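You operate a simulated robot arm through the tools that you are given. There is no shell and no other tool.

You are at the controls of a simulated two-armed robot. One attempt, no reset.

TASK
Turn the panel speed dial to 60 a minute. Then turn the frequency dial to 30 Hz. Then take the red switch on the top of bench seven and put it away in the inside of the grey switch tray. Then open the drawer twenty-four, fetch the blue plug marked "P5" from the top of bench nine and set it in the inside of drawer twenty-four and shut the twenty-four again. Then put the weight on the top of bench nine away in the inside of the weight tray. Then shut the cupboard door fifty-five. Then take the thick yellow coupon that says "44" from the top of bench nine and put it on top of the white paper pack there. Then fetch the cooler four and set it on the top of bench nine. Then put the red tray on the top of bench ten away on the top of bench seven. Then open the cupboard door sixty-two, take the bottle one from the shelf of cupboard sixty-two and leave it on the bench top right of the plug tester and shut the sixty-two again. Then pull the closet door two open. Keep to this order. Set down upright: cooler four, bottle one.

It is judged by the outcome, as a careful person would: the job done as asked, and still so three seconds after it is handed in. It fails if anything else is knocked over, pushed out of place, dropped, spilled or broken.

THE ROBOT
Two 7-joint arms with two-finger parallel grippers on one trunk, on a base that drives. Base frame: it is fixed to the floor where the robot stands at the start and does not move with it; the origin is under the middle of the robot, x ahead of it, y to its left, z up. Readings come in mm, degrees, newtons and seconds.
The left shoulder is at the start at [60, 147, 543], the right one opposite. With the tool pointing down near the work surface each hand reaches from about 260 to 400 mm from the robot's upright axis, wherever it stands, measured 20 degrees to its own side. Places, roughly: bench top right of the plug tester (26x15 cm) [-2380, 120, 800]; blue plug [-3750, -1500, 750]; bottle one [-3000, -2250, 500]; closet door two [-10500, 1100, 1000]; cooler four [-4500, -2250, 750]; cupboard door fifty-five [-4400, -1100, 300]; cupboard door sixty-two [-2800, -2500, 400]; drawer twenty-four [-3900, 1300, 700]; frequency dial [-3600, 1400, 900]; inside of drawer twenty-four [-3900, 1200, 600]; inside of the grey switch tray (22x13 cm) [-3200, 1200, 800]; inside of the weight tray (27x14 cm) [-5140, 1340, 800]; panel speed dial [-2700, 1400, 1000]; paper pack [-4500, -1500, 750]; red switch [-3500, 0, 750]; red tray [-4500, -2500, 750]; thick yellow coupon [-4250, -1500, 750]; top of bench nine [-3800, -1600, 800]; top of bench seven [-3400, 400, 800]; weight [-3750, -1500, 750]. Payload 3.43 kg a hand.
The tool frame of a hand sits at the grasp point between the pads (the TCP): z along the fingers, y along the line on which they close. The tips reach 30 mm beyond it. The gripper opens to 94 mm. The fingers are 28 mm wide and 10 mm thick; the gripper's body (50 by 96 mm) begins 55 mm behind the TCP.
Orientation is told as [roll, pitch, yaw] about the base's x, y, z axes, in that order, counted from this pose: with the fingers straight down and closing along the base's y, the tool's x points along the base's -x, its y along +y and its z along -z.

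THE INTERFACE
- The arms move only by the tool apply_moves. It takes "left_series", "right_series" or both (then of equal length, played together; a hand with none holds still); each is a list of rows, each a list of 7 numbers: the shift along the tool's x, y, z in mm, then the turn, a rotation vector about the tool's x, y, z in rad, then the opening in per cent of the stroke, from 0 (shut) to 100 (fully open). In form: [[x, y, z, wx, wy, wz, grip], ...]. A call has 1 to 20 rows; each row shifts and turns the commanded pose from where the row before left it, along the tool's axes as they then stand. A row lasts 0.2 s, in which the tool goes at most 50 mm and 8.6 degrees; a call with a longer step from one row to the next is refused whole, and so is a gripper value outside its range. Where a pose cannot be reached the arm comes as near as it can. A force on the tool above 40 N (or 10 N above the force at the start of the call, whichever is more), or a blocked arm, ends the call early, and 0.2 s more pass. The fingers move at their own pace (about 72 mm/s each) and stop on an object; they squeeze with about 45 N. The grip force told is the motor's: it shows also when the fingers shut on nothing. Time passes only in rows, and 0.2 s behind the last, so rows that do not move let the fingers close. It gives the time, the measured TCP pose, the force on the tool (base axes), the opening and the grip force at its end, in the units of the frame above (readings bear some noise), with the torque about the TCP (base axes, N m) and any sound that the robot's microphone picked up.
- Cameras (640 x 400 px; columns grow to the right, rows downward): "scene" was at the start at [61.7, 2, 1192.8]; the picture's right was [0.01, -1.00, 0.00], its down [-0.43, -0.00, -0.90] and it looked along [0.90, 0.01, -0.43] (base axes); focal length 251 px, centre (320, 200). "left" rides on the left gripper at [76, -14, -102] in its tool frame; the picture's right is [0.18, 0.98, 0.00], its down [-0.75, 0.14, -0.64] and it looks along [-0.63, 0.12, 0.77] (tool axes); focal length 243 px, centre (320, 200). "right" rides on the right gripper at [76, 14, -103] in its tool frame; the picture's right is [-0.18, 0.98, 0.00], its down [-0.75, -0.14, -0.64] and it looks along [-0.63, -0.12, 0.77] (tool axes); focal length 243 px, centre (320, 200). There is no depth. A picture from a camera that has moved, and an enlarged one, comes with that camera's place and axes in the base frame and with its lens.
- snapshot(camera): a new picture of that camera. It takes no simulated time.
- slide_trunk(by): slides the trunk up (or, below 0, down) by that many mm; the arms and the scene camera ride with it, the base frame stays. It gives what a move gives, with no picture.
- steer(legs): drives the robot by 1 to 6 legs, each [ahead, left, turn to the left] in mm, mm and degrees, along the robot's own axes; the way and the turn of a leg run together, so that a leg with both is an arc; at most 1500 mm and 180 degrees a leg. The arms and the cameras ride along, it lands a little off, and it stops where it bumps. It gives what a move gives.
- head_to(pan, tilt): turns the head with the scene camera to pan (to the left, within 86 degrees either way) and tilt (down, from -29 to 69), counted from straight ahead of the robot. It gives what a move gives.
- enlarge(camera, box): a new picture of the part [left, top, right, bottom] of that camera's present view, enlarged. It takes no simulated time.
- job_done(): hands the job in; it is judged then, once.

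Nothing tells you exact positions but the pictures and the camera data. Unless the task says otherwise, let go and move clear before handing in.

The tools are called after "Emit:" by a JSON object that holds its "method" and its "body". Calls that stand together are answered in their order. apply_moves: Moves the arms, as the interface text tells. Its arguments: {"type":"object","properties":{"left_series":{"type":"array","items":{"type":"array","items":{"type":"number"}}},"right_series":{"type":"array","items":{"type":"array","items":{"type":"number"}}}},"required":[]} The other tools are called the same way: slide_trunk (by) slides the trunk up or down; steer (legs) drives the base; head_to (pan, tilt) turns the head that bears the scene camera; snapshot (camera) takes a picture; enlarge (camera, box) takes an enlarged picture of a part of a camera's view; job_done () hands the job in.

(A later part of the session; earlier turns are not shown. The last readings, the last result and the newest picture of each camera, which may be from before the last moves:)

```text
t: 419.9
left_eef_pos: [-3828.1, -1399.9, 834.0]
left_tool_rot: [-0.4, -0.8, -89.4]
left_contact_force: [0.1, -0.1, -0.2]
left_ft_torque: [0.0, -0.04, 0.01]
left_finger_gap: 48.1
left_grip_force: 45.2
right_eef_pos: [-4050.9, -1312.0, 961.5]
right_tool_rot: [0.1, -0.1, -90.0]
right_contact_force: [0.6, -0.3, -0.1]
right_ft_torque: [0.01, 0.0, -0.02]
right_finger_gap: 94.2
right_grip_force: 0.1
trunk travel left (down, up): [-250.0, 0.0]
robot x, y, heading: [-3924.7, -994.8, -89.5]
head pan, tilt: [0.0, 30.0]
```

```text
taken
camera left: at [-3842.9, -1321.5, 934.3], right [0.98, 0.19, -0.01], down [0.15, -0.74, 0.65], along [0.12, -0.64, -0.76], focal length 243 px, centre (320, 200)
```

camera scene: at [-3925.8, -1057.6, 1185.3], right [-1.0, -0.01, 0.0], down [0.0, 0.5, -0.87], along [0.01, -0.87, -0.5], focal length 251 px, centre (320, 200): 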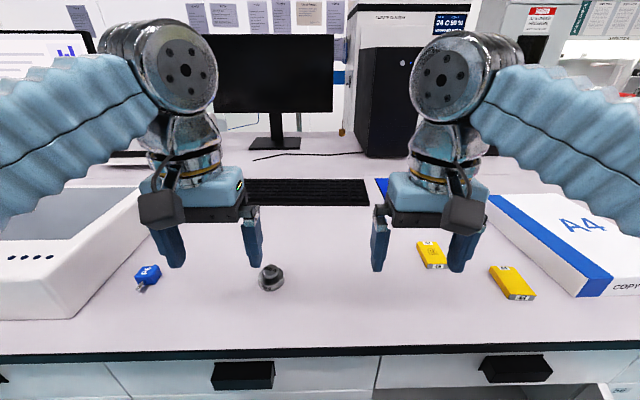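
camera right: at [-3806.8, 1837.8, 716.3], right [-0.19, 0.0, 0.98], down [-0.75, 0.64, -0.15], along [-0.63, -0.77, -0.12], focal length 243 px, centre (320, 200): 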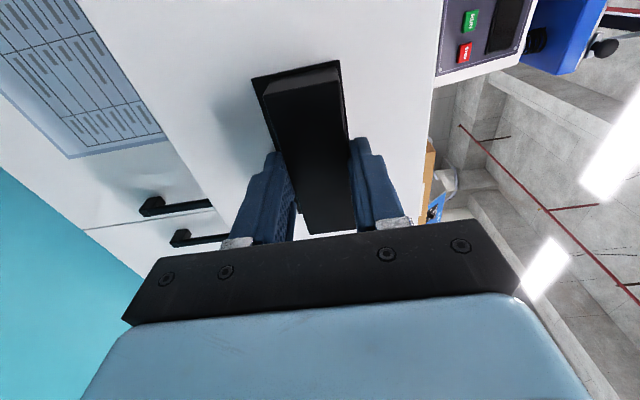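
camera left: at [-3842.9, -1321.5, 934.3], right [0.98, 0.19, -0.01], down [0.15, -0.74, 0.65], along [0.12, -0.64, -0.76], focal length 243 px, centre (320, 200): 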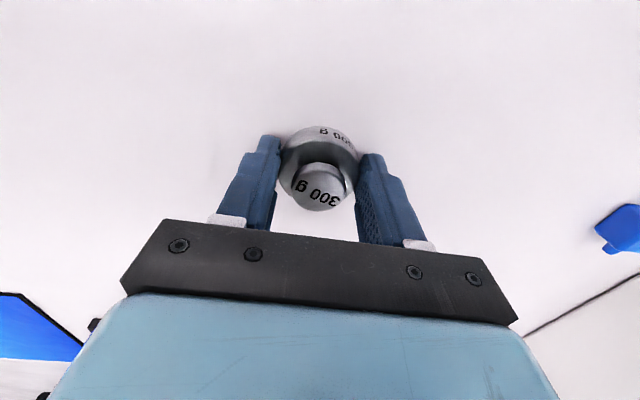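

The weight is gripped. While here I'll zoom in on the yellow coupons, then lift and retract.

Emit:
{"method": "enlarge", "body": {"camera": "scene", "box": [400, 220, 560, 320]}}

Emit:
{"method": "apply_moves", "body": {"left_series": [[0, 0, -25, 0, 0, 0, 0], [0, 0, -30, 0, 0, 0, 0], [0, 0, -30, 0, 0, 0, 0], [30, 8, -25, 0, 0, 0, 0], [30, 10, -15, 0, 0, 0, 0], [30, 10, -5, 0, 0, 0, 0], [0, 0, 0, 0, 0, 0, 0]]}}

Emit:
{"method": "steer", "body": {"legs": [[-400, 0, 0]]}}

```text
4.00 times, centred on (480, 270) of scene
camera zoom: at [-3925.8, -1057.8, 1185.2], right [-1.0, -0.01, 0.0], down [0.0, 0.5, -0.87], along [0.01, -0.87, -0.5], focal length 1003 px, centre (-320, -80)
```

zoom: 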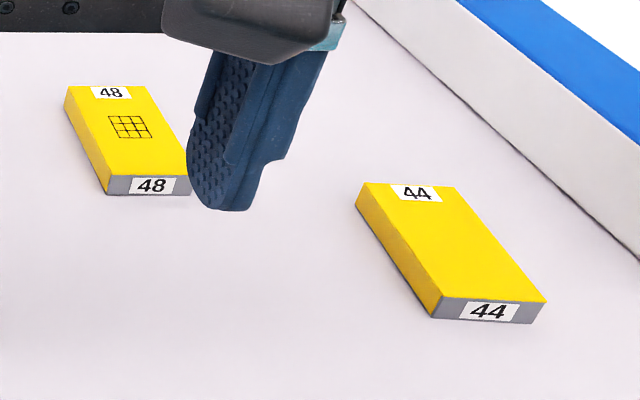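

```text
t: 421.5
left_eef_pos: [-3801.9, -1309.0, 964.0]
left_tool_rot: [-0.3, -0.8, -89.4]
left_contact_force: [1.1, 0.1, -3.0]
left_ft_torque: [0.03, 0.02, 0.0]
left_finger_gap: 48.3
left_grip_force: 44.5
right_eef_pos: [-4052.2, -1311.0, 962.0]
right_tool_rot: [0.2, -0.1, -90.0]
right_contact_force: [-0.1, 0.6, 1.1]
right_ft_torque: [0.02, -0.01, 0.02]
right_finger_gap: 94.3
right_grip_force: 0.1
trunk travel left (down, up): [-250.0, 0.0]
robot x, y, heading: [-3925.0, -998.5, -89.6]
head pan, tilt: [0.0, 30.0]
```

```text
t: 423.9
left_eef_pos: [-3807.8, -917.4, 963.8]
left_tool_rot: [-0.2, -0.8, -90.3]
left_contact_force: [0.7, 0.1, -3.1]
left_ft_torque: [0.05, 0.02, 0.04]
left_finger_gap: 47.6
left_grip_force: 44.9
right_eef_pos: [-4056.5, -917.1, 961.9]
right_tool_rot: [0.2, -0.1, -90.8]
right_contact_force: [-0.1, 0.6, 0.3]
right_ft_torque: [0.02, 0.0, 0.01]
right_finger_gap: 94.1
right_grip_force: 0.0
trunk travel left (down, up): [-250.0, 0.0]
robot x, y, heading: [-3926.8, -606.1, -90.4]
head pan, tilt: [0.0, 30.0]
```

Coupon "44" is the nearer, right-hand one. Now I carry the weight around to the weight tray at about (-5140, 1340).

Emit:
{"method": "steer", "body": {"legs": [[20, 1120, 0.4], [0, 1120, 0], [-1400, 0, 0], [-1400, 0, 0]]}}

```text
t: 447.6
left_eef_pos: [-1614.7, 1775.6, 963.4]
left_tool_rot: [-0.3, -0.7, -90.0]
left_contact_force: [-1.5, 0.4, -3.4]
left_ft_torque: [0.04, 0.0, 0.01]
left_finger_gap: 47.8
left_grip_force: 44.8
right_eef_pos: [-1862.5, 1775.7, 961.9]
right_tool_rot: [0.2, -0.1, -90.6]
right_contact_force: [-0.4, -0.2, -0.1]
right_ft_torque: [0.02, -0.01, 0.03]
right_finger_gap: 94.1
right_grip_force: 0.0
trunk travel left (down, up): [-250.0, 0.0]
robot x, y, heading: [-1734.2, 2089.5, -90.2]
head pan, tilt: [0.0, 30.0]
```

Emit:
{"method": "steer", "body": {"legs": [[-100, -1180, 0.2], [0, -1180, 0], [0, -1100, 0]]}}

Emit:
{"method": "head_to", "body": {"pan": 0, "tilt": 28}}

Emit:
{"method": "snapshot", "body": {"camera": "scene"}}

```text
t: 464.4
left_eef_pos: [-5045.3, 1870.5, 963.5]
left_tool_rot: [-0.3, -0.8, -87.8]
left_contact_force: [0.4, -0.2, -3.1]
left_ft_torque: [0.02, 0.02, -0.02]
left_finger_gap: 47.7
left_grip_force: 44.9
right_eef_pos: [-5293.7, 1860.5, 962.6]
right_tool_rot: [0.1, -0.1, -88.4]
right_contact_force: [-0.5, 0.5, 0.2]
right_ft_torque: [-0.01, 0.01, -0.01]
right_finger_gap: 94.1
right_grip_force: 0.1
trunk travel left (down, up): [-250.0, 0.0]
robot x, y, heading: [-5181.4, 2172.4, -87.8]
head pan, tilt: [0.0, 30.0]
```

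```text
t: 465.0
left_eef_pos: [-5044.6, 1871.4, 961.8]
left_tool_rot: [-0.3, -0.7, -87.8]
left_contact_force: [0.1, 0.5, -3.1]
left_ft_torque: [0.03, 0.01, -0.01]
left_finger_gap: 47.9
left_grip_force: 45.1
right_eef_pos: [-5293.9, 1861.0, 960.0]
right_tool_rot: [0.2, -0.1, -88.4]
right_contact_force: [0.3, 0.0, -0.3]
right_ft_torque: [-0.04, 0.03, 0.02]
right_finger_gap: 94.0
right_grip_force: 0.0
trunk travel left (down, up): [-250.0, 0.0]
robot x, y, heading: [-5180.2, 2175.1, -87.8]
head pan, tilt: [0.0, 28.0]
```

```text
taken
camera scene: at [-5174.4, 2116.4, 1188.4], right [-1.0, -0.04, 0.0], down [-0.02, 0.47, -0.88], along [0.03, -0.88, -0.47], focal length 251 px, centre (320, 200)
```

scene: 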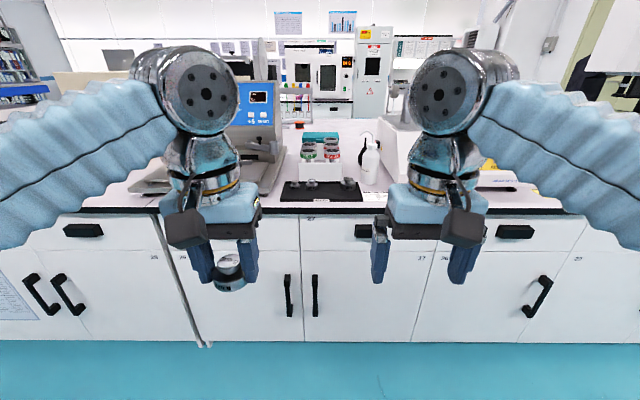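

Emit:
{"method": "enlarge", "body": {"camera": "scene", "box": [260, 110, 400, 220]}}

```text
3.64 times, centred on (330, 165) of scene
camera zoom: at [-5174.4, 2116.4, 1188.4], right [-1.0, -0.04, 0.0], down [-0.02, 0.47, -0.88], along [0.03, -0.88, -0.47], focal length 912 px, centre (284, 327)
```

zoom: 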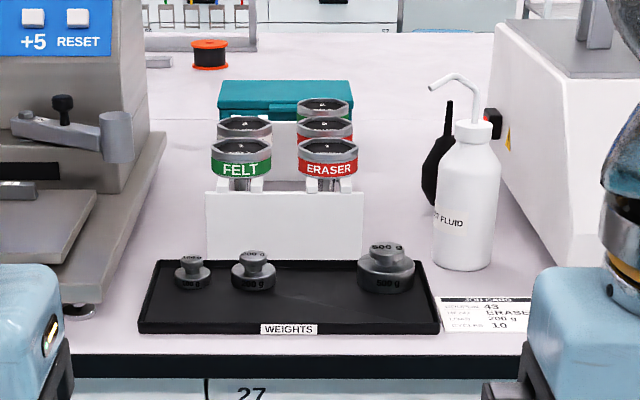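

The weight tray has free room in front of the gap between the 200 g and 500 g weights, at about (-5175, 1358). Driving in.

Emit:
{"method": "steer", "body": {"legs": [[385, -140, -2.2]]}}

Emit:
{"method": "snapshot", "body": {"camera": "left"}}

Emit:
{"method": "snapshot", "body": {"camera": "scene"}}

```text
t: 467.6
left_eef_pos: [-5188.6, 1471.8, 962.9]
left_tool_rot: [-0.3, -0.8, -90.0]
left_contact_force: [0.5, -0.1, -2.3]
left_ft_torque: [0.01, -0.01, 0.0]
left_finger_gap: 47.8
left_grip_force: 44.6
right_eef_pos: [-5438.0, 1471.1, 961.8]
right_tool_rot: [0.2, -0.1, -90.6]
right_contact_force: [-0.1, 0.6, 0.0]
right_ft_torque: [-0.01, 0.03, 0.04]
right_finger_gap: 93.9
right_grip_force: 0.0
trunk travel left (down, up): [-250.0, 0.0]
robot x, y, heading: [-5307.9, 1776.0, -90.0]
head pan, tilt: [0.0, 28.0]
```

```text
taken
camera left: at [-5203.5, 1549.4, 1064.3], right [0.98, 0.18, -0.01], down [0.14, -0.74, 0.65], along [0.11, -0.64, -0.76], focal length 243 px, centre (320, 200)
```

left: 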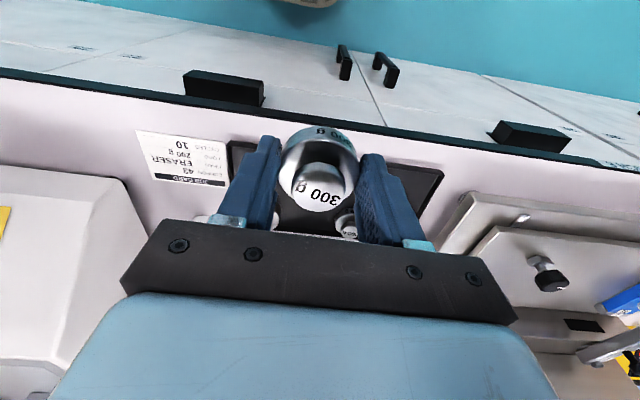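

```text
taken
camera scene: at [-5309.2, 1721.9, 1188.4], right [-1.0, 0.0, 0.0], down [0.0, 0.47, -0.88], along [0.0, -0.88, -0.47], focal length 251 px, centre (320, 200)
```

scene: 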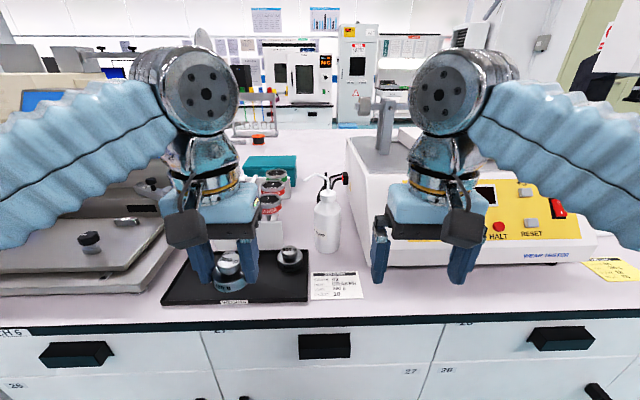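

Emit:
{"method": "apply_moves", "body": {"left_series": [[-38, 4.5, 5, 0, 0, 0, 0], [-38, 4.5, 10, 0, 0, 0, 0], [-38, 4.5, 10, 0, 0, 0, 0], [0, 0, 25, 0, 0, 0, 0], [0, 0, 25, 0, 0, 0, 0], [0, 0, 0, 0, 0, 0, 0]]}}

Emit:
{"method": "snapshot", "body": {"camera": "left"}}

Emit:
{"method": "enlarge", "body": {"camera": "scene", "box": [140, 180, 340, 320]}}

```text
t: 469.0
left_eef_pos: [-5177.9, 1351.4, 888.9]
left_tool_rot: [-0.3, -0.9, -90.0]
left_contact_force: [0.4, 0.1, -3.3]
left_ft_torque: [0.01, -0.05, 0.02]
left_finger_gap: 47.9
left_grip_force: 45.2
right_eef_pos: [-5438.3, 1471.0, 961.3]
right_tool_rot: [0.1, -0.1, -90.6]
right_contact_force: [0.0, -0.1, 0.7]
right_ft_torque: [-0.03, 0.0, 0.02]
right_finger_gap: 94.1
right_grip_force: 0.1
trunk travel left (down, up): [-250.0, 0.0]
robot x, y, heading: [-5307.6, 1782.8, -90.1]
head pan, tilt: [0.0, 28.0]
```

```text
taken
camera left: at [-5192.4, 1430.5, 989.7], right [0.98, 0.18, -0.01], down [0.14, -0.74, 0.65], along [0.11, -0.64, -0.76], focal length 243 px, centre (320, 200)
```

left: 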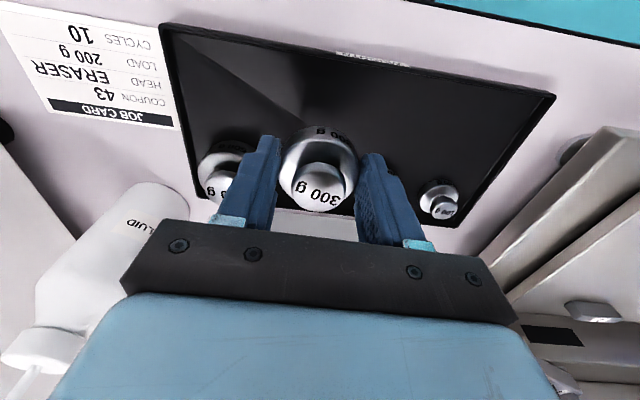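

```text
2.86 times, centred on (240, 250) of scene
camera zoom: at [-5309.2, 1721.7, 1188.4], right [-1.0, 0.0, 0.0], down [0.0, 0.47, -0.88], along [0.0, -0.88, -0.47], focal length 716 px, centre (549, 57)
```

zoom: 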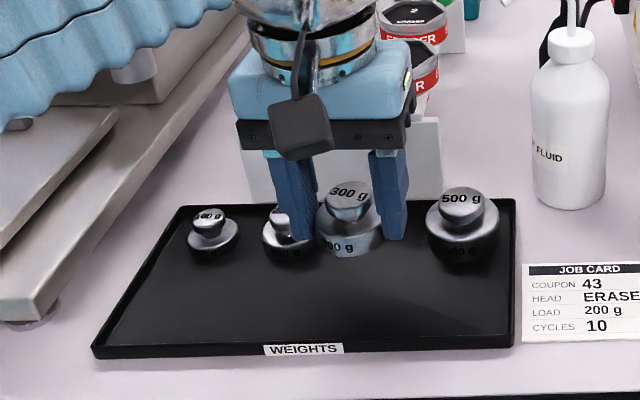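

Emit:
{"method": "apply_moves", "body": {"left_series": [[8, 0, 10, 0, 0, 0, 0], [0, 0, 15, 0, 0, 0, 0], [0, 0, 15, 0, 0, 0, 0], [0, 0, 4, 0, 0, 0, 0], [0, 0, 0, 0, 0, 0, 0]]}}

Emit:
{"method": "snapshot", "body": {"camera": "left"}}

Emit:
{"method": "enlarge", "body": {"camera": "scene", "box": [140, 180, 340, 320]}}

```text
t: 470.2
left_eef_pos: [-5176.4, 1362.3, 844.9]
left_tool_rot: [-0.3, -0.7, -90.0]
left_contact_force: [-0.2, -0.1, -2.9]
left_ft_torque: [-0.01, 0.01, -0.01]
left_finger_gap: 48.0
left_grip_force: 45.0
right_eef_pos: [-5437.7, 1470.7, 961.8]
right_tool_rot: [0.3, -0.1, -90.6]
right_contact_force: [0.4, 0.8, -0.1]
right_ft_torque: [0.02, 0.0, 0.04]
right_finger_gap: 94.2
right_grip_force: 0.0
trunk travel left (down, up): [-250.0, 0.0]
robot x, y, heading: [-5307.8, 1784.5, -90.2]
head pan, tilt: [0.0, 28.0]
```

```text
taken
camera left: at [-5190.7, 1440.8, 947.0], right [0.98, 0.18, -0.01], down [0.15, -0.74, 0.65], along [0.11, -0.64, -0.76], focal length 243 px, centre (320, 200)
```

left: 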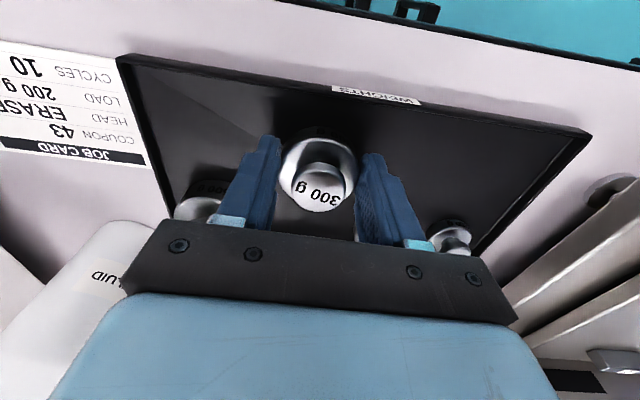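

```text
2.86 times, centred on (240, 250) of scene
camera zoom: at [-5309.2, 1721.7, 1188.4], right [-1.0, 0.0, 0.0], down [0.0, 0.47, -0.88], along [0.0, -0.88, -0.47], focal length 716 px, centre (549, 57)
```

zoom: 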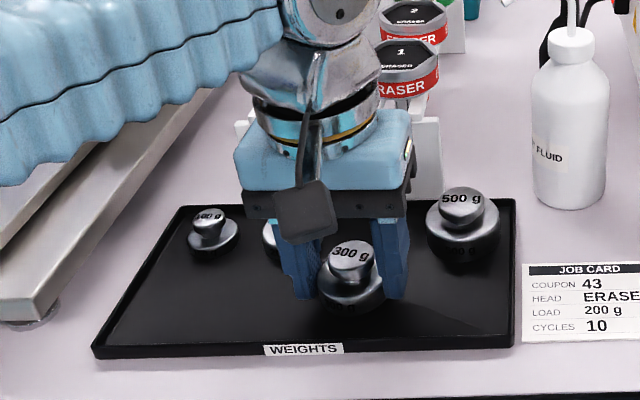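

Emit:
{"method": "apply_moves", "body": {"left_series": [[0, 0, 3, 0, 0, 0, 0], [0, 0, 2, 0, 0, 0, 0], [0, 0, 0, 0, 0, 0, 0]]}}

Emit:
{"method": "apply_moves", "body": {"left_series": [[0, 0, 2, 0, 0, 0, 0], [0, 0, 1, 0, 0, 0, 0], [0, 0, 0, 0, 0, 0, 0]]}}

```text
t: 471.0
left_eef_pos: [-5175.1, 1361.3, 841.4]
left_tool_rot: [-0.3, -0.8, -90.1]
left_contact_force: [0.3, -0.4, -2.3]
left_ft_torque: [0.06, 0.01, -0.02]
left_finger_gap: 47.8
left_grip_force: 44.9
right_eef_pos: [-5437.5, 1469.3, 960.8]
right_tool_rot: [0.3, -0.1, -90.6]
right_contact_force: [-0.2, 0.2, -0.8]
right_ft_torque: [-0.01, 0.0, 0.04]
right_finger_gap: 94.1
right_grip_force: 0.1
trunk travel left (down, up): [-250.0, 0.0]
robot x, y, heading: [-5311.2, 1780.0, -90.1]
head pan, tilt: [0.0, 28.0]
```

```text
t: 471.8
left_eef_pos: [-5176.0, 1363.0, 837.1]
left_tool_rot: [-0.3, -0.8, -90.0]
left_contact_force: [1.0, -1.2, 2.1]
left_ft_torque: [-0.02, -0.12, -0.03]
left_finger_gap: 47.7
left_grip_force: 45.1
right_eef_pos: [-5438.1, 1470.5, 960.7]
right_tool_rot: [0.2, -0.1, -90.7]
right_contact_force: [-1.0, 0.2, 0.7]
right_ft_torque: [0.02, 0.0, -0.01]
right_finger_gap: 93.9
right_grip_force: 0.1
trunk travel left (down, up): [-250.0, 0.0]
robot x, y, heading: [-5310.7, 1781.4, -89.9]
head pan, tilt: [0.0, 28.0]
```

Emit:
{"method": "apply_moves", "body": {"left_series": [[0, 0, 0, 0, 0, 0, 58], [0, 0, 0, 0, 0, 0, 64], [0, 0, 0, 0, 0, 0, 64], [0, 0, -20, 0, 0, 0, 64], [0, 0, -30, 0, 0, 0, 64], [0, 0, -40, 0, 0, 0, 64], [0, 0, 0, 0, 0, 0, 64]]}}

Emit:
{"method": "snapshot", "body": {"camera": "left"}}

Emit:
{"method": "enlarge", "body": {"camera": "scene", "box": [140, 180, 340, 320]}}

```text
t: 473.4
left_eef_pos: [-5173.9, 1364.0, 929.5]
left_tool_rot: [-0.3, -0.7, -90.1]
left_contact_force: [0.1, 1.1, 0.2]
left_ft_torque: [-0.03, -0.01, 0.02]
left_finger_gap: 60.1
left_grip_force: 0.0
right_eef_pos: [-5438.4, 1471.3, 961.4]
right_tool_rot: [0.2, -0.1, -90.6]
right_contact_force: [0.7, -0.1, -0.4]
right_ft_torque: [-0.03, 0.0, -0.02]
right_finger_gap: 93.9
right_grip_force: 0.1
trunk travel left (down, up): [-250.0, 0.0]
robot x, y, heading: [-5309.8, 1782.2, -90.0]
head pan, tilt: [0.0, 28.0]
```

```text
taken
camera left: at [-5190.2, 1442.1, 1029.4], right [0.98, 0.18, -0.01], down [0.14, -0.74, 0.65], along [0.11, -0.64, -0.76], focal length 243 px, centre (320, 200)
```

left: 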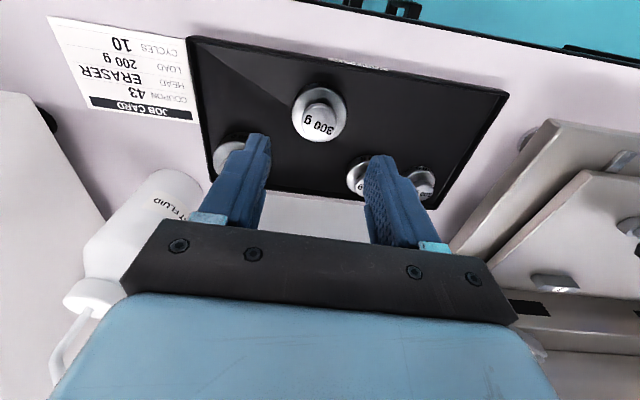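

```text
2.86 times, centred on (240, 250) of scene
camera zoom: at [-5309.3, 1721.9, 1188.4], right [-1.0, 0.0, 0.0], down [0.0, 0.47, -0.88], along [0.0, -0.88, -0.47], focal length 716 px, centre (549, 57)
```

zoom: 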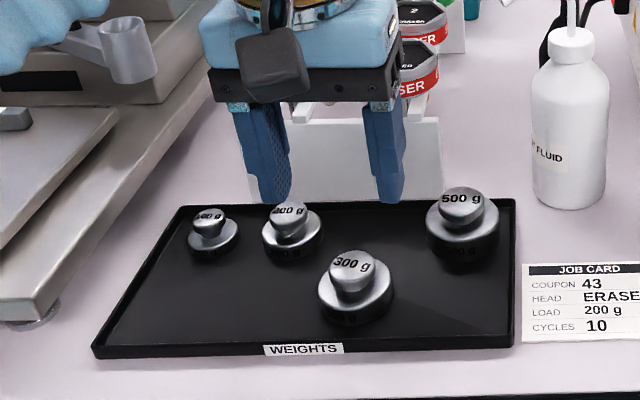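

The 300 g weight is in the tray. Now to cupboard door 55; I'll retract, back out, and look down the aisle to see whether going round the island's far end is shorter.

Emit:
{"method": "apply_moves", "body": {"left_series": [[40, 0, -10, 0, 0, 0, 80], [40, 0, -10, 0, 0, 0, 100], [30, 0, -10, 0, 0, 0, 100], [0, 0, 0, 0, 0, 0, 100]]}}

Emit:
{"method": "steer", "body": {"legs": [[-400, 0, 0]]}}

Emit:
{"method": "head_to", "body": {"pan": -75, "tilt": 15}}

Emit:
{"method": "snapshot", "body": {"camera": "scene"}}

```text
t: 474.4
left_eef_pos: [-5175.1, 1477.0, 959.2]
left_tool_rot: [-0.2, -0.8, -90.0]
left_contact_force: [-0.9, -0.3, -0.3]
left_ft_torque: [0.03, -0.02, -0.03]
left_finger_gap: 94.0
left_grip_force: 0.2
right_eef_pos: [-5437.6, 1470.5, 961.4]
right_tool_rot: [0.2, -0.1, -90.6]
right_contact_force: [-0.3, 0.3, 0.1]
right_ft_torque: [0.0, 0.01, 0.02]
right_finger_gap: 93.9
right_grip_force: 0.2
trunk travel left (down, up): [-250.0, 0.0]
robot x, y, heading: [-5308.2, 1781.6, -90.0]
head pan, tilt: [0.0, 28.0]
```

```text
t: 476.9
left_eef_pos: [-5174.1, 1874.3, 959.0]
left_tool_rot: [-0.4, -0.7, -89.5]
left_contact_force: [0.0, 0.3, 0.4]
left_ft_torque: [0.03, -0.01, 0.01]
left_finger_gap: 94.1
left_grip_force: 0.1
right_eef_pos: [-5435.9, 1866.5, 961.0]
right_tool_rot: [0.2, -0.1, -90.1]
right_contact_force: [0.2, 0.7, 0.1]
right_ft_torque: [0.02, 0.03, 0.01]
right_finger_gap: 93.9
right_grip_force: 0.1
trunk travel left (down, up): [-250.0, 0.0]
robot x, y, heading: [-5307.4, 2179.9, -89.7]
head pan, tilt: [0.0, 28.0]
```

```text
t: 478.4
left_eef_pos: [-5174.8, 1873.8, 958.0]
left_tool_rot: [-0.3, -0.9, -89.5]
left_contact_force: [-0.1, 0.9, -0.6]
left_ft_torque: [-0.01, 0.04, 0.01]
left_finger_gap: 94.0
left_grip_force: 0.0
right_eef_pos: [-5436.5, 1867.0, 961.3]
right_tool_rot: [0.2, -0.1, -90.1]
right_contact_force: [-0.1, -0.5, 0.4]
right_ft_torque: [0.03, 0.02, 0.02]
right_finger_gap: 94.3
right_grip_force: 0.1
trunk travel left (down, up): [-250.0, 0.0]
robot x, y, heading: [-5313.8, 2178.4, -89.6]
head pan, tilt: [-75.0, 15.0]
```

```text
taken
camera scene: at [-5400.4, 2185.4, 1209.4], right [-0.27, 0.96, 0.0], down [0.25, 0.07, -0.97], along [-0.93, -0.26, -0.26], focal length 251 px, centre (320, 200)
```

scene: 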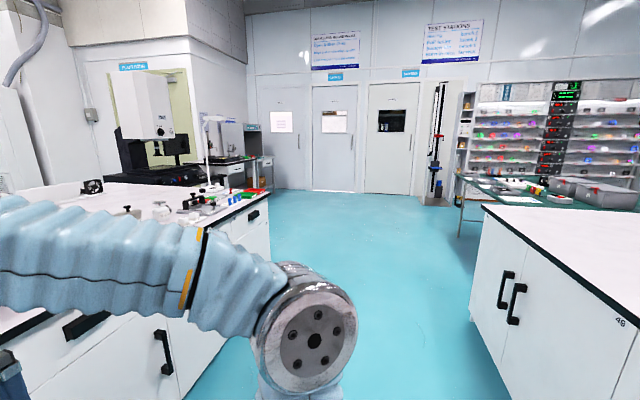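

The far end looks cluttered, so I'll take the known route back to the middle aisle for door 55.

Emit:
{"method": "steer", "body": {"legs": [[0, 1200, 0], [0, 1200, 0], [0, 1180, -0.3]]}}

Emit:
{"method": "steer", "body": {"legs": [[1370, 0, 0], [1340, 0, 0]]}}

```text
t: 495.6
left_eef_pos: [-1630.3, 1846.8, 957.8]
left_tool_rot: [-0.3, -0.7, -91.0]
left_contact_force: [0.0, -0.3, 0.6]
left_ft_torque: [0.02, -0.01, -0.02]
left_finger_gap: 94.0
left_grip_force: 0.0
right_eef_pos: [-1893.3, 1846.1, 961.4]
right_tool_rot: [0.2, 0.0, -91.7]
right_contact_force: [-0.1, -0.4, -0.2]
right_ft_torque: [0.0, 0.03, 0.02]
right_finger_gap: 94.0
right_grip_force: 0.1
trunk travel left (down, up): [-250.0, 0.0]
robot x, y, heading: [-1757.5, 2154.7, -91.2]
head pan, tilt: [-75.0, 15.0]
```

```text
t: 508.6
left_eef_pos: [-1731.3, -838.5, 957.7]
left_tool_rot: [-0.3, -0.7, -92.1]
left_contact_force: [-0.1, -0.2, 0.3]
left_ft_torque: [0.0, 0.01, -0.01]
left_finger_gap: 93.9
left_grip_force: 0.0
right_eef_pos: [-1994.8, -833.0, 961.8]
right_tool_rot: [0.2, -0.1, -92.7]
right_contact_force: [0.4, -0.9, 0.3]
right_ft_torque: [-0.01, -0.04, -0.01]
right_finger_gap: 94.0
right_grip_force: 0.0
trunk travel left (down, up): [-250.0, 0.0]
robot x, y, heading: [-1854.9, -533.9, -91.9]
head pan, tilt: [-75.0, 15.0]
```

Emit:
{"method": "steer", "body": {"legs": [[0, -1080, 1.9], [0, -1080, 0]]}}

Emit:
{"method": "head_to", "body": {"pan": -30, "tilt": 40}}

Emit:
{"method": "snapshot", "body": {"camera": "scene"}}

```text
t: 519.5
left_eef_pos: [-3918.9, -839.1, 957.6]
left_tool_rot: [-0.3, -0.8, -89.6]
left_contact_force: [1.1, -0.2, -0.9]
left_ft_torque: [0.02, -0.03, 0.02]
left_finger_gap: 93.9
left_grip_force: 0.1
right_eef_pos: [-4181.7, -846.6, 961.4]
right_tool_rot: [0.2, -0.2, -90.4]
right_contact_force: [-0.2, 0.3, 0.1]
right_ft_torque: [0.0, -0.03, -0.01]
right_finger_gap: 94.3
right_grip_force: 0.0
trunk travel left (down, up): [-250.0, 0.0]
robot x, y, heading: [-4052.9, -533.5, -89.8]
head pan, tilt: [-75.0, 15.0]
```

```text
t: 520.6
left_eef_pos: [-3920.1, -839.9, 958.5]
left_tool_rot: [-0.3, -0.8, -89.6]
left_contact_force: [0.3, 0.1, -0.2]
left_ft_torque: [-0.02, -0.02, 0.0]
left_finger_gap: 94.2
left_grip_force: 0.0
right_eef_pos: [-4184.2, -846.8, 960.9]
right_tool_rot: [0.2, -0.2, -90.3]
right_contact_force: [0.3, -0.1, -0.1]
right_ft_torque: [0.01, -0.01, 0.03]
right_finger_gap: 93.8
right_grip_force: 0.0
trunk travel left (down, up): [-250.0, 0.0]
robot x, y, heading: [-4054.4, -536.6, -89.8]
head pan, tilt: [-30.0, 40.0]
```

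```text
taken
camera scene: at [-4097.7, -577.2, 1169.9], right [-0.87, 0.5, 0.0], down [0.32, 0.56, -0.77], along [-0.38, -0.67, -0.64], focal length 251 px, centre (320, 200)
```

scene: 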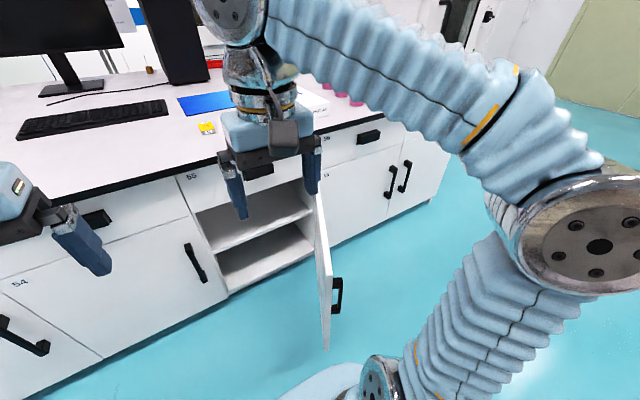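

Door 55 stands about 73° open, free edge near (-4308, -887), hinge near (-4435, -1285), top at z≈603, with the handle on its outer side. I'll put the closed right-hand fingers on its outer face and sweep it with the base. First I move over with the trunk still high.

Emit:
{"method": "steer", "body": {"legs": [[25, -210, 0]]}}

Emit:
{"method": "head_to", "body": {"pan": -15, "tilt": 50}}

Emit:
{"method": "slide_trunk", "body": {"by": -250}}

Emit:
{"method": "snapshot", "body": {"camera": "scene"}}

Emit:
{"method": "snapshot", "body": {"camera": "right"}}

```text
t: 522.3
left_eef_pos: [-4137.0, -866.1, 958.9]
left_tool_rot: [-0.4, -0.9, -90.2]
left_contact_force: [1.0, 0.3, -0.5]
left_ft_torque: [-0.01, 0.02, 0.0]
left_finger_gap: 94.0
left_grip_force: 0.0
right_eef_pos: [-4400.1, -870.8, 961.2]
right_tool_rot: [0.1, -0.2, -90.7]
right_contact_force: [-0.6, -0.7, 0.4]
right_ft_torque: [-0.01, 0.0, 0.0]
right_finger_gap: 93.8
right_grip_force: 0.1
trunk travel left (down, up): [-250.0, 0.0]
robot x, y, heading: [-4271.2, -558.9, -90.2]
head pan, tilt: [-30.0, 40.0]
```

```text
t: 523.1
left_eef_pos: [-4135.9, -865.8, 958.3]
left_tool_rot: [-0.3, -0.8, -90.2]
left_contact_force: [0.0, 0.8, -0.2]
left_ft_torque: [-0.02, -0.02, -0.04]
left_finger_gap: 94.1
left_grip_force: 0.0
right_eef_pos: [-4399.8, -869.3, 961.5]
right_tool_rot: [0.2, -0.1, -90.8]
right_contact_force: [-1.0, -0.1, 0.1]
right_ft_torque: [0.0, -0.03, -0.01]
right_finger_gap: 93.9
right_grip_force: 0.0
trunk travel left (down, up): [-250.0, 0.0]
robot x, y, heading: [-4269.9, -558.9, -90.0]
head pan, tilt: [-15.0, 50.0]
```

```text
t: 525.7
left_eef_pos: [-4136.6, -866.6, 708.6]
left_tool_rot: [-0.4, -0.8, -90.0]
left_contact_force: [-0.6, -0.2, 0.7]
left_ft_torque: [0.0, -0.01, 0.0]
left_finger_gap: 93.8
left_grip_force: 0.0
right_eef_pos: [-4400.1, -869.8, 710.6]
right_tool_rot: [0.2, -0.1, -90.7]
right_contact_force: [-0.7, -1.1, -0.7]
right_ft_torque: [-0.03, 0.0, -0.03]
right_finger_gap: 93.7
right_grip_force: 0.0
trunk travel left (down, up): [0.0, 250.0]
robot x, y, heading: [-4273.0, -558.3, -90.3]
head pan, tilt: [-15.0, 50.0]
```

```text
taken
camera scene: at [-4290.2, -602.2, 905.8], right [-0.96, 0.26, 0.0], down [0.2, 0.74, -0.64], along [-0.17, -0.62, -0.77], focal length 251 px, centre (320, 200)
```

scene: 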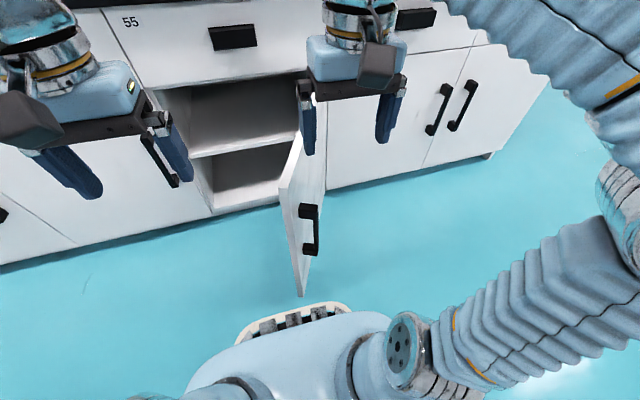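

```text
taken
camera right: at [-4383.7, -794.8, 814.2], right [0.98, -0.2, 0.0], down [-0.15, -0.75, 0.64], along [-0.12, -0.63, -0.77], focal length 243 px, centre (320, 200)
```

right: 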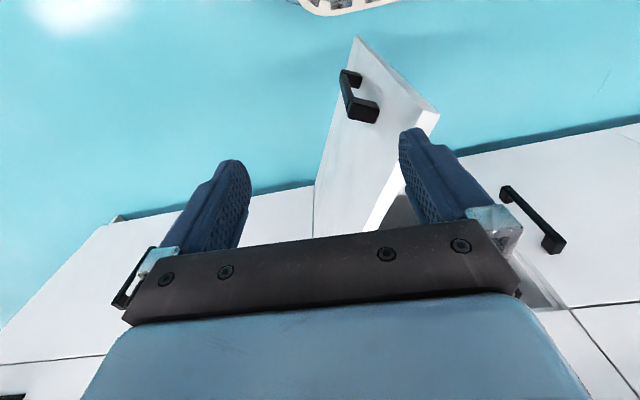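

The door is actually about 63.5° open (hinge near (-4497, -1283)). I'll bring the right hand to its outer side at radius ≈310 mm, close the fingers, and lower it to z≈590.

Emit:
{"method": "apply_moves", "body": {"right_series": [[-38, 0, 0, 0, 0, 0, 60], [-38, 0, 0, 0, 0, 0, 20], [-38, 0, 0, 0, 0, 0, 0], [0, 0, 30, 0, 0, 0, 0], [0, 0, 30, 0, 0, 0, 0], [0, 0, 30, 0, 0, 0, 0], [0, 0, 30, 0, 0, 0, 0], [0, 0, 0, 0, 0, 0, 0]]}}

Emit:
{"method": "snapshot", "body": {"camera": "right"}}

Emit:
{"method": "snapshot", "body": {"camera": "scene"}}

```text
t: 527.5
left_eef_pos: [-4137.3, -865.0, 708.5]
left_tool_rot: [-0.3, -0.7, -90.2]
left_contact_force: [0.7, 0.0, -0.8]
left_ft_torque: [-0.01, 0.0, -0.01]
left_finger_gap: 93.9
left_grip_force: 0.0
right_eef_pos: [-4400.7, -984.4, 592.7]
right_tool_rot: [0.3, -0.2, -90.7]
right_contact_force: [0.6, 0.4, 0.8]
right_ft_torque: [0.0, -0.03, -0.01]
right_finger_gap: 0.2
right_grip_force: 33.1
trunk travel left (down, up): [0.0, 250.0]
robot x, y, heading: [-4269.5, -561.2, -89.9]
head pan, tilt: [-15.0, 50.0]
```

```text
taken
camera right: at [-4385.1, -908.4, 695.4], right [0.98, -0.2, 0.0], down [-0.15, -0.75, 0.64], along [-0.12, -0.63, -0.77], focal length 243 px, centre (320, 200)
```

right: 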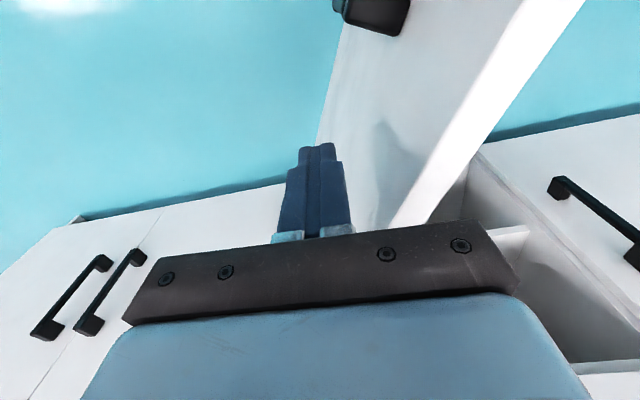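

```text
taken
camera scene: at [-4290.2, -602.2, 905.7], right [-0.96, 0.26, 0.0], down [0.2, 0.74, -0.64], along [-0.17, -0.62, -0.77], focal length 251 px, centre (320, 200)
```

scene: 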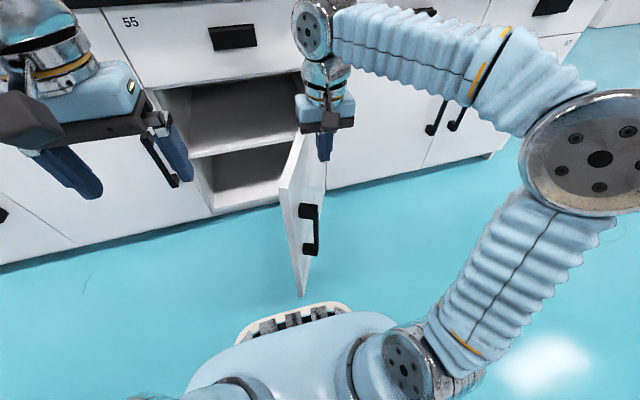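

Emit:
{"method": "steer", "body": {"legs": [[12, 24, 0], [36, 64, 0]]}}

Emit:
{"method": "snapshot", "body": {"camera": "scene"}}

```text
t: 528.9
left_eef_pos: [-4047.8, -913.3, 708.3]
left_tool_rot: [-0.2, -0.8, -90.2]
left_contact_force: [-0.7, 0.6, 0.2]
left_ft_torque: [0.01, 0.01, -0.01]
left_finger_gap: 94.1
left_grip_force: 0.0
right_eef_pos: [-4312.6, -1031.4, 593.1]
right_tool_rot: [0.3, -0.1, -91.0]
right_contact_force: [0.0, -0.4, 0.3]
right_ft_torque: [0.01, -0.02, -0.02]
right_finger_gap: 0.0
right_grip_force: 33.2
trunk travel left (down, up): [0.0, 250.0]
robot x, y, heading: [-4180.0, -606.0, -90.5]
head pan, tilt: [-15.0, 50.0]
```

```text
taken
camera scene: at [-4201.0, -650.3, 905.7], right [-0.96, 0.27, 0.0], down [0.2, 0.74, -0.64], along [-0.17, -0.62, -0.77], focal length 251 px, centre (320, 200)
```

scene: 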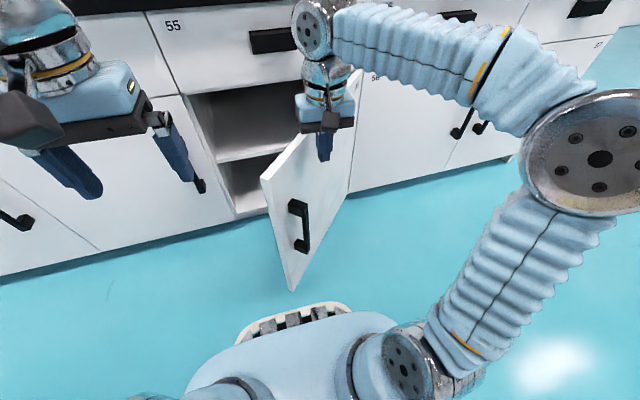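

The door is swinging. Continuing the sweep.

Emit:
{"method": "steer", "body": {"legs": [[56, 58, 0], [50, 36, 0]]}}

Emit:
{"method": "snapshot", "body": {"camera": "scene"}}

Emit:
{"method": "snapshot", "body": {"camera": "right"}}

```text
t: 530.5
left_eef_pos: [-3952.3, -1020.5, 706.9]
left_tool_rot: [-0.2, -0.8, -90.3]
left_contact_force: [0.0, -0.6, 0.8]
left_ft_torque: [0.0, -0.02, 0.05]
left_finger_gap: 94.0
left_grip_force: 0.1
right_eef_pos: [-4217.3, -1138.2, 592.6]
right_tool_rot: [0.2, -0.1, -91.1]
right_contact_force: [-0.2, -0.5, -0.5]
right_ft_torque: [0.01, 0.04, 0.01]
right_finger_gap: 0.2
right_grip_force: 33.4
trunk travel left (down, up): [0.0, 250.0]
robot x, y, heading: [-4085.8, -716.8, -90.7]
head pan, tilt: [-15.0, 50.0]
```

```text
taken
camera scene: at [-4105.0, -757.6, 905.7], right [-0.96, 0.27, 0.0], down [0.2, 0.74, -0.64], along [-0.17, -0.62, -0.77], focal length 251 px, centre (320, 200)
```

scene: 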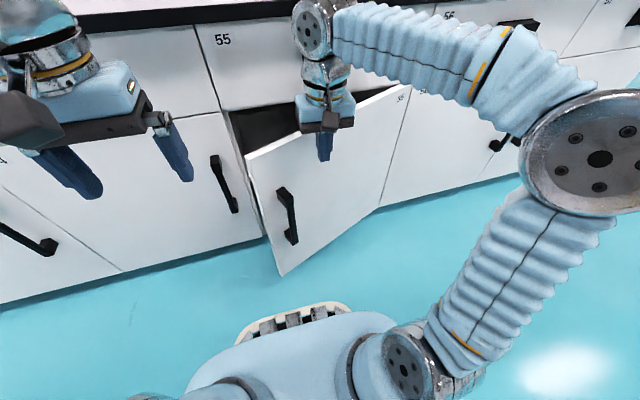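

```text
taken
camera right: at [-4201.0, -1063.4, 695.6], right [0.98, -0.2, 0.0], down [-0.16, -0.75, 0.64], along [-0.13, -0.63, -0.77], focal length 243 px, centre (320, 200)
```

right: 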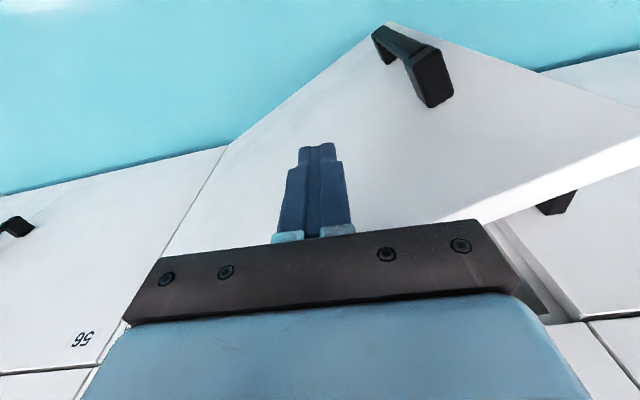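

The door is at about 25°. To finish without the wrist hitting the counter, I'll back the hand off, tilt the tool 60° forward, and push the door's face the rest of the way.

Emit:
{"method": "apply_moves", "body": {"right_series": [[35, -5, 0, 0, 0, 0, 0], [35, 0, 0, 0, 0, 0, 0], [0, 0, 0, 0, -0.15, 0, 0], [0, 0, 0, 0, -0.15, 0, 0], [0, 0, 0, 0, -0.15, 0, 0], [0, 0, 0, 0, -0.15, 0, 0], [0, 0, 0, 0, -0.15, 0, 0], [0, 0, 0, 0, -0.15, 0, 0], [0, 0, 0, 0, -0.15, 0, 0], [0, 0, 0, 0, 0, 0, 0]]}}

Emit:
{"method": "snapshot", "body": {"camera": "scene"}}

Emit:
{"method": "snapshot", "body": {"camera": "right"}}

```text
t: 532.8
left_eef_pos: [-3952.4, -1020.0, 707.8]
left_tool_rot: [-0.4, -0.7, -90.3]
left_contact_force: [0.6, 0.3, 0.3]
left_ft_torque: [-0.06, 0.0, 0.0]
left_finger_gap: 93.8
left_grip_force: 0.0
right_eef_pos: [-4220.7, -1068.8, 593.6]
right_tool_rot: [0.3, -60.2, -91.2]
right_contact_force: [-0.1, -0.3, 0.4]
right_ft_torque: [-0.03, 0.0, -0.04]
right_finger_gap: 0.0
right_grip_force: 32.9
trunk travel left (down, up): [0.0, 250.0]
robot x, y, heading: [-4086.6, -712.4, -90.5]
head pan, tilt: [-15.0, 50.0]
```

```text
taken
camera scene: at [-4105.0, -757.5, 905.7], right [-0.96, 0.27, 0.0], down [0.2, 0.74, -0.64], along [-0.17, -0.62, -0.77], focal length 251 px, centre (320, 200)
```

scene: 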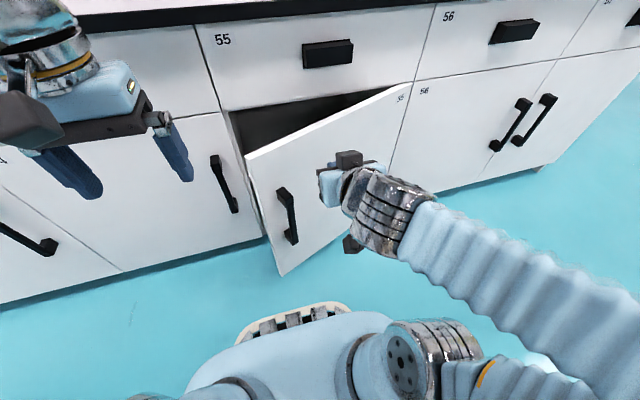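

```text
taken
camera right: at [-4203.4, -943.4, 577.4], right [0.98, -0.11, 0.16], down [-0.14, 0.19, 0.97], along [-0.13, -0.98, 0.17], focal length 243 px, centre (320, 200)
```

right: 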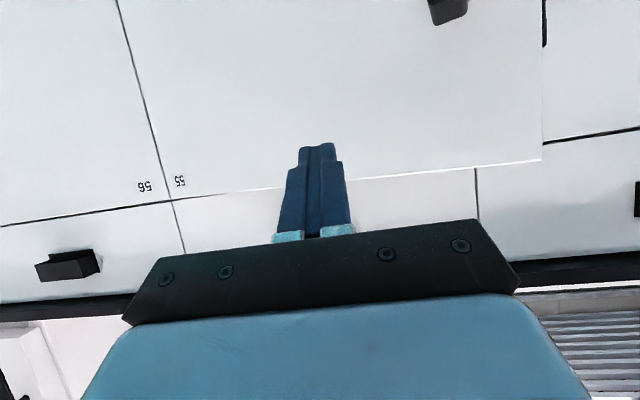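

Emit:
{"method": "apply_moves", "body": {"right_series": [[21.6, 0, 12.5, 0, 0, 0, 0], [-12.5, 0, 21.65, 0, 0, 0, 0], [-12.5, 0, 21.65, 0, 0, 0, 0], [-12.5, 0, 21.65, 0, 0, 0, 0], [-12.5, 0, 21.65, 0, 0, 0, 0], [-12.5, 0, 21.65, 0, 0, 0, 0], [-12.5, 0, 21.65, 0, 0, 0, 0], [0, 0, 0, 0, 0, 0, 0]]}}

Emit:
{"method": "snapshot", "body": {"camera": "scene"}}

```text
t: 534.5
left_eef_pos: [-3952.6, -1021.9, 708.1]
left_tool_rot: [-0.4, -0.8, -90.4]
left_contact_force: [0.0, -0.5, -0.3]
left_ft_torque: [-0.04, 0.0, 0.0]
left_finger_gap: 94.0
left_grip_force: 0.0
right_eef_pos: [-4224.4, -1216.7, 568.6]
right_tool_rot: [0.3, -60.3, -91.1]
right_contact_force: [-0.6, 0.2, 0.0]
right_ft_torque: [0.02, -0.01, 0.05]
right_finger_gap: 0.0
right_grip_force: 32.9
trunk travel left (down, up): [0.0, 250.0]
robot x, y, heading: [-4084.5, -717.2, -90.2]
head pan, tilt: [-15.0, 50.0]
```

```text
taken
camera scene: at [-4105.0, -757.6, 905.7], right [-0.96, 0.27, 0.0], down [0.2, 0.74, -0.64], along [-0.17, -0.62, -0.77], focal length 251 px, centre (320, 200)
```

scene: 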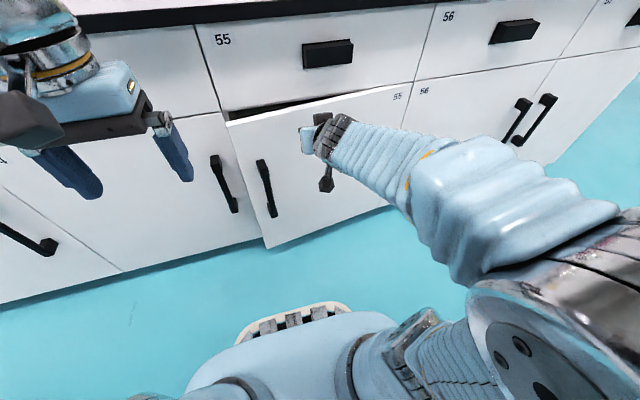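

Emit:
{"method": "apply_moves", "body": {"right_series": [[-8, 0, 13.9, 0, 0, 0, 0], [-8, 0, 13.9, 0, 0, 0, 0], [-6, 0, 10.4, 0, 0, 0, 0], [-4, 0, 6.9, 0, 0, 0, 0], [-3, 0, 5.2, 0, 0, 0, 0], [-2, 0, 3.5, 0, 0, 0, 0], [0, 0, 0, 0, 0, 0, 0]]}}

Emit:
{"method": "snapshot", "body": {"camera": "scene"}}

```text
t: 536.0
left_eef_pos: [-3953.0, -1020.3, 709.0]
left_tool_rot: [-0.3, -0.9, -90.4]
left_contact_force: [-0.3, 0.5, -0.4]
left_ft_torque: [0.0, 0.01, -0.02]
left_finger_gap: 94.1
left_grip_force: 0.0
right_eef_pos: [-4226.2, -1276.5, 568.0]
right_tool_rot: [0.3, -60.0, -91.1]
right_contact_force: [-1.5, 26.7, 9.0]
right_ft_torque: [-0.25, 0.01, -0.01]
right_finger_gap: 0.0
right_grip_force: 33.1
trunk travel left (down, up): [0.0, 250.0]
robot x, y, heading: [-4084.7, -715.5, -90.2]
head pan, tilt: [-15.0, 50.0]
stopped in row 7 (right hand): the force on the tool passed its limit at 53 N (the readings are from after the stop); the commanded pose is now the measured one
```

```text
taken
camera scene: at [-4104.9, -755.3, 906.0], right [-0.96, 0.27, 0.0], down [0.2, 0.74, -0.64], along [-0.17, -0.62, -0.76], focal length 251 px, centre (320, 200)
```

scene: 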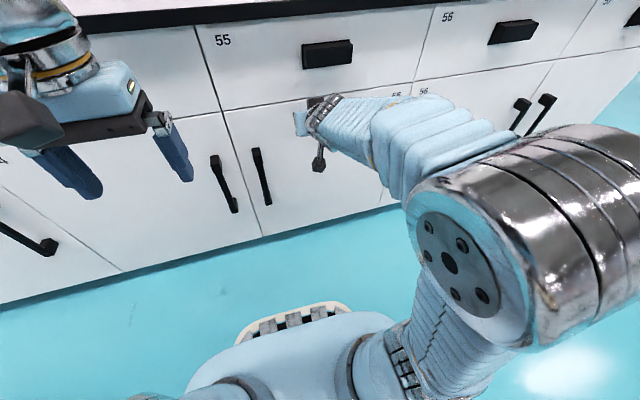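

Door 55 is closed. I'll retract, straighten the hand, raise the trunk, and look at the coupons and paper pack.

Emit:
{"method": "apply_moves", "body": {"right_series": [[8, 0, -13.9, 0, 0, 0, 0], [17, 0, -29.4, 0, 0, 0, 0], [17, 0, -29.4, 0, 0, 0, 0], [17, 0, -29.4, 0, 0, 0, 0], [17, 0, -29.4, 0, 0, 0, 0], [17, 0, -29.4, 0, 0, 0, 50], [17, 0, -29.4, 0, 0, 0, 100], [0, 0, 0, 0, 0, 0, 100]]}}

Emit:
{"method": "slide_trunk", "body": {"by": 250}}

Emit:
{"method": "apply_moves", "body": {"right_series": [[0, 0, 0, 0, 0.15, 0, 100], [0, 0, 0, 0, 0.15, 0, 100], [0, 0, 0, 0, 0.15, 0, 100], [0, 0, 0, 0, 0.15, 0, 100], [0, 0, 0, 0, 0.15, 0, 100], [0, 0, 0, 0, 0.15, 0, 100], [0, 0, 0, 0, 0.15, 0, 100], [0, 0, 0, 0, 0, 0, 100]]}}

Emit:
{"method": "head_to", "body": {"pan": -10, "tilt": 30}}

Emit:
{"method": "snapshot", "body": {"camera": "scene"}}

```text
t: 537.8
left_eef_pos: [-3953.1, -1021.5, 707.8]
left_tool_rot: [-0.3, -0.9, -90.5]
left_contact_force: [0.2, -0.1, -0.4]
left_ft_torque: [0.0, 0.01, 0.03]
left_finger_gap: 93.8
left_grip_force: 0.1
right_eef_pos: [-4222.6, -1061.9, 566.6]
right_tool_rot: [0.3, -59.8, -91.3]
right_contact_force: [0.8, -0.2, -0.5]
right_ft_torque: [0.0, 0.0, 0.01]
right_finger_gap: 94.1
right_grip_force: 0.1
trunk travel left (down, up): [0.0, 250.0]
robot x, y, heading: [-4084.7, -711.8, -90.5]
head pan, tilt: [-15.0, 50.0]
```

```text
t: 540.3
left_eef_pos: [-3952.8, -1021.5, 957.2]
left_tool_rot: [-0.4, -0.8, -90.3]
left_contact_force: [0.5, -0.5, 0.0]
left_ft_torque: [0.0, 0.03, -0.03]
left_finger_gap: 93.9
left_grip_force: 0.1
right_eef_pos: [-4222.6, -1062.8, 816.4]
right_tool_rot: [0.3, -59.8, -91.2]
right_contact_force: [0.3, -0.9, 0.0]
right_ft_torque: [-0.04, -0.01, 0.03]
right_finger_gap: 94.0
right_grip_force: 0.1
trunk travel left (down, up): [-250.0, 0.0]
robot x, y, heading: [-4083.8, -712.9, -90.4]
head pan, tilt: [-15.0, 50.0]
```

```text
t: 542.1
left_eef_pos: [-3951.5, -1020.2, 958.5]
left_tool_rot: [-0.2, -0.9, -90.5]
left_contact_force: [0.7, -0.1, -0.7]
left_ft_torque: [0.03, 0.01, 0.04]
left_finger_gap: 94.0
left_grip_force: 0.1
right_eef_pos: [-4222.1, -1063.2, 816.3]
right_tool_rot: [0.1, 0.4, -91.0]
right_contact_force: [0.3, 1.0, -0.2]
right_ft_torque: [0.0, 0.05, 0.02]
right_finger_gap: 94.0
right_grip_force: 0.1
trunk travel left (down, up): [-250.0, 0.0]
robot x, y, heading: [-4081.6, -717.7, -90.5]
head pan, tilt: [-15.0, 50.0]
```

```text
t: 543.0
left_eef_pos: [-3953.6, -1021.7, 957.6]
left_tool_rot: [-0.2, -0.8, -90.4]
left_contact_force: [0.1, 0.0, 0.4]
left_ft_torque: [0.0, 0.02, -0.04]
left_finger_gap: 94.0
left_grip_force: 0.0
right_eef_pos: [-4222.0, -1062.8, 816.0]
right_tool_rot: [0.1, 0.3, -91.0]
right_contact_force: [-0.2, -0.7, -0.9]
right_ft_torque: [0.0, 0.01, 0.01]
right_finger_gap: 93.7
right_grip_force: 0.0
trunk travel left (down, up): [-250.0, 0.0]
robot x, y, heading: [-4080.2, -712.8, -90.5]
head pan, tilt: [-10.0, 30.0]
```

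```text
taken
camera scene: at [-4100.9, -771.9, 1185.2], right [-0.98, 0.18, 0.0], down [0.09, 0.49, -0.87], along [-0.16, -0.85, -0.5], focal length 251 px, centre (320, 200)
```

scene: 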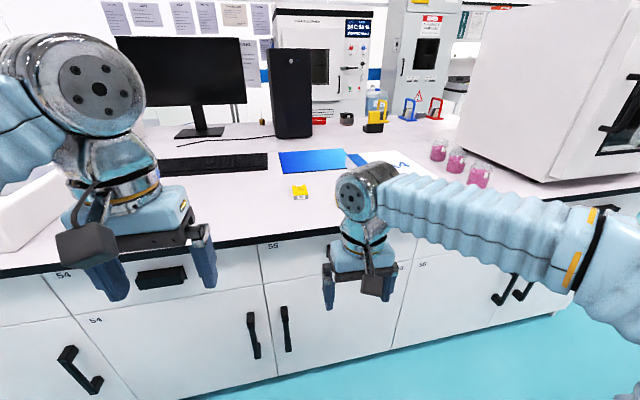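

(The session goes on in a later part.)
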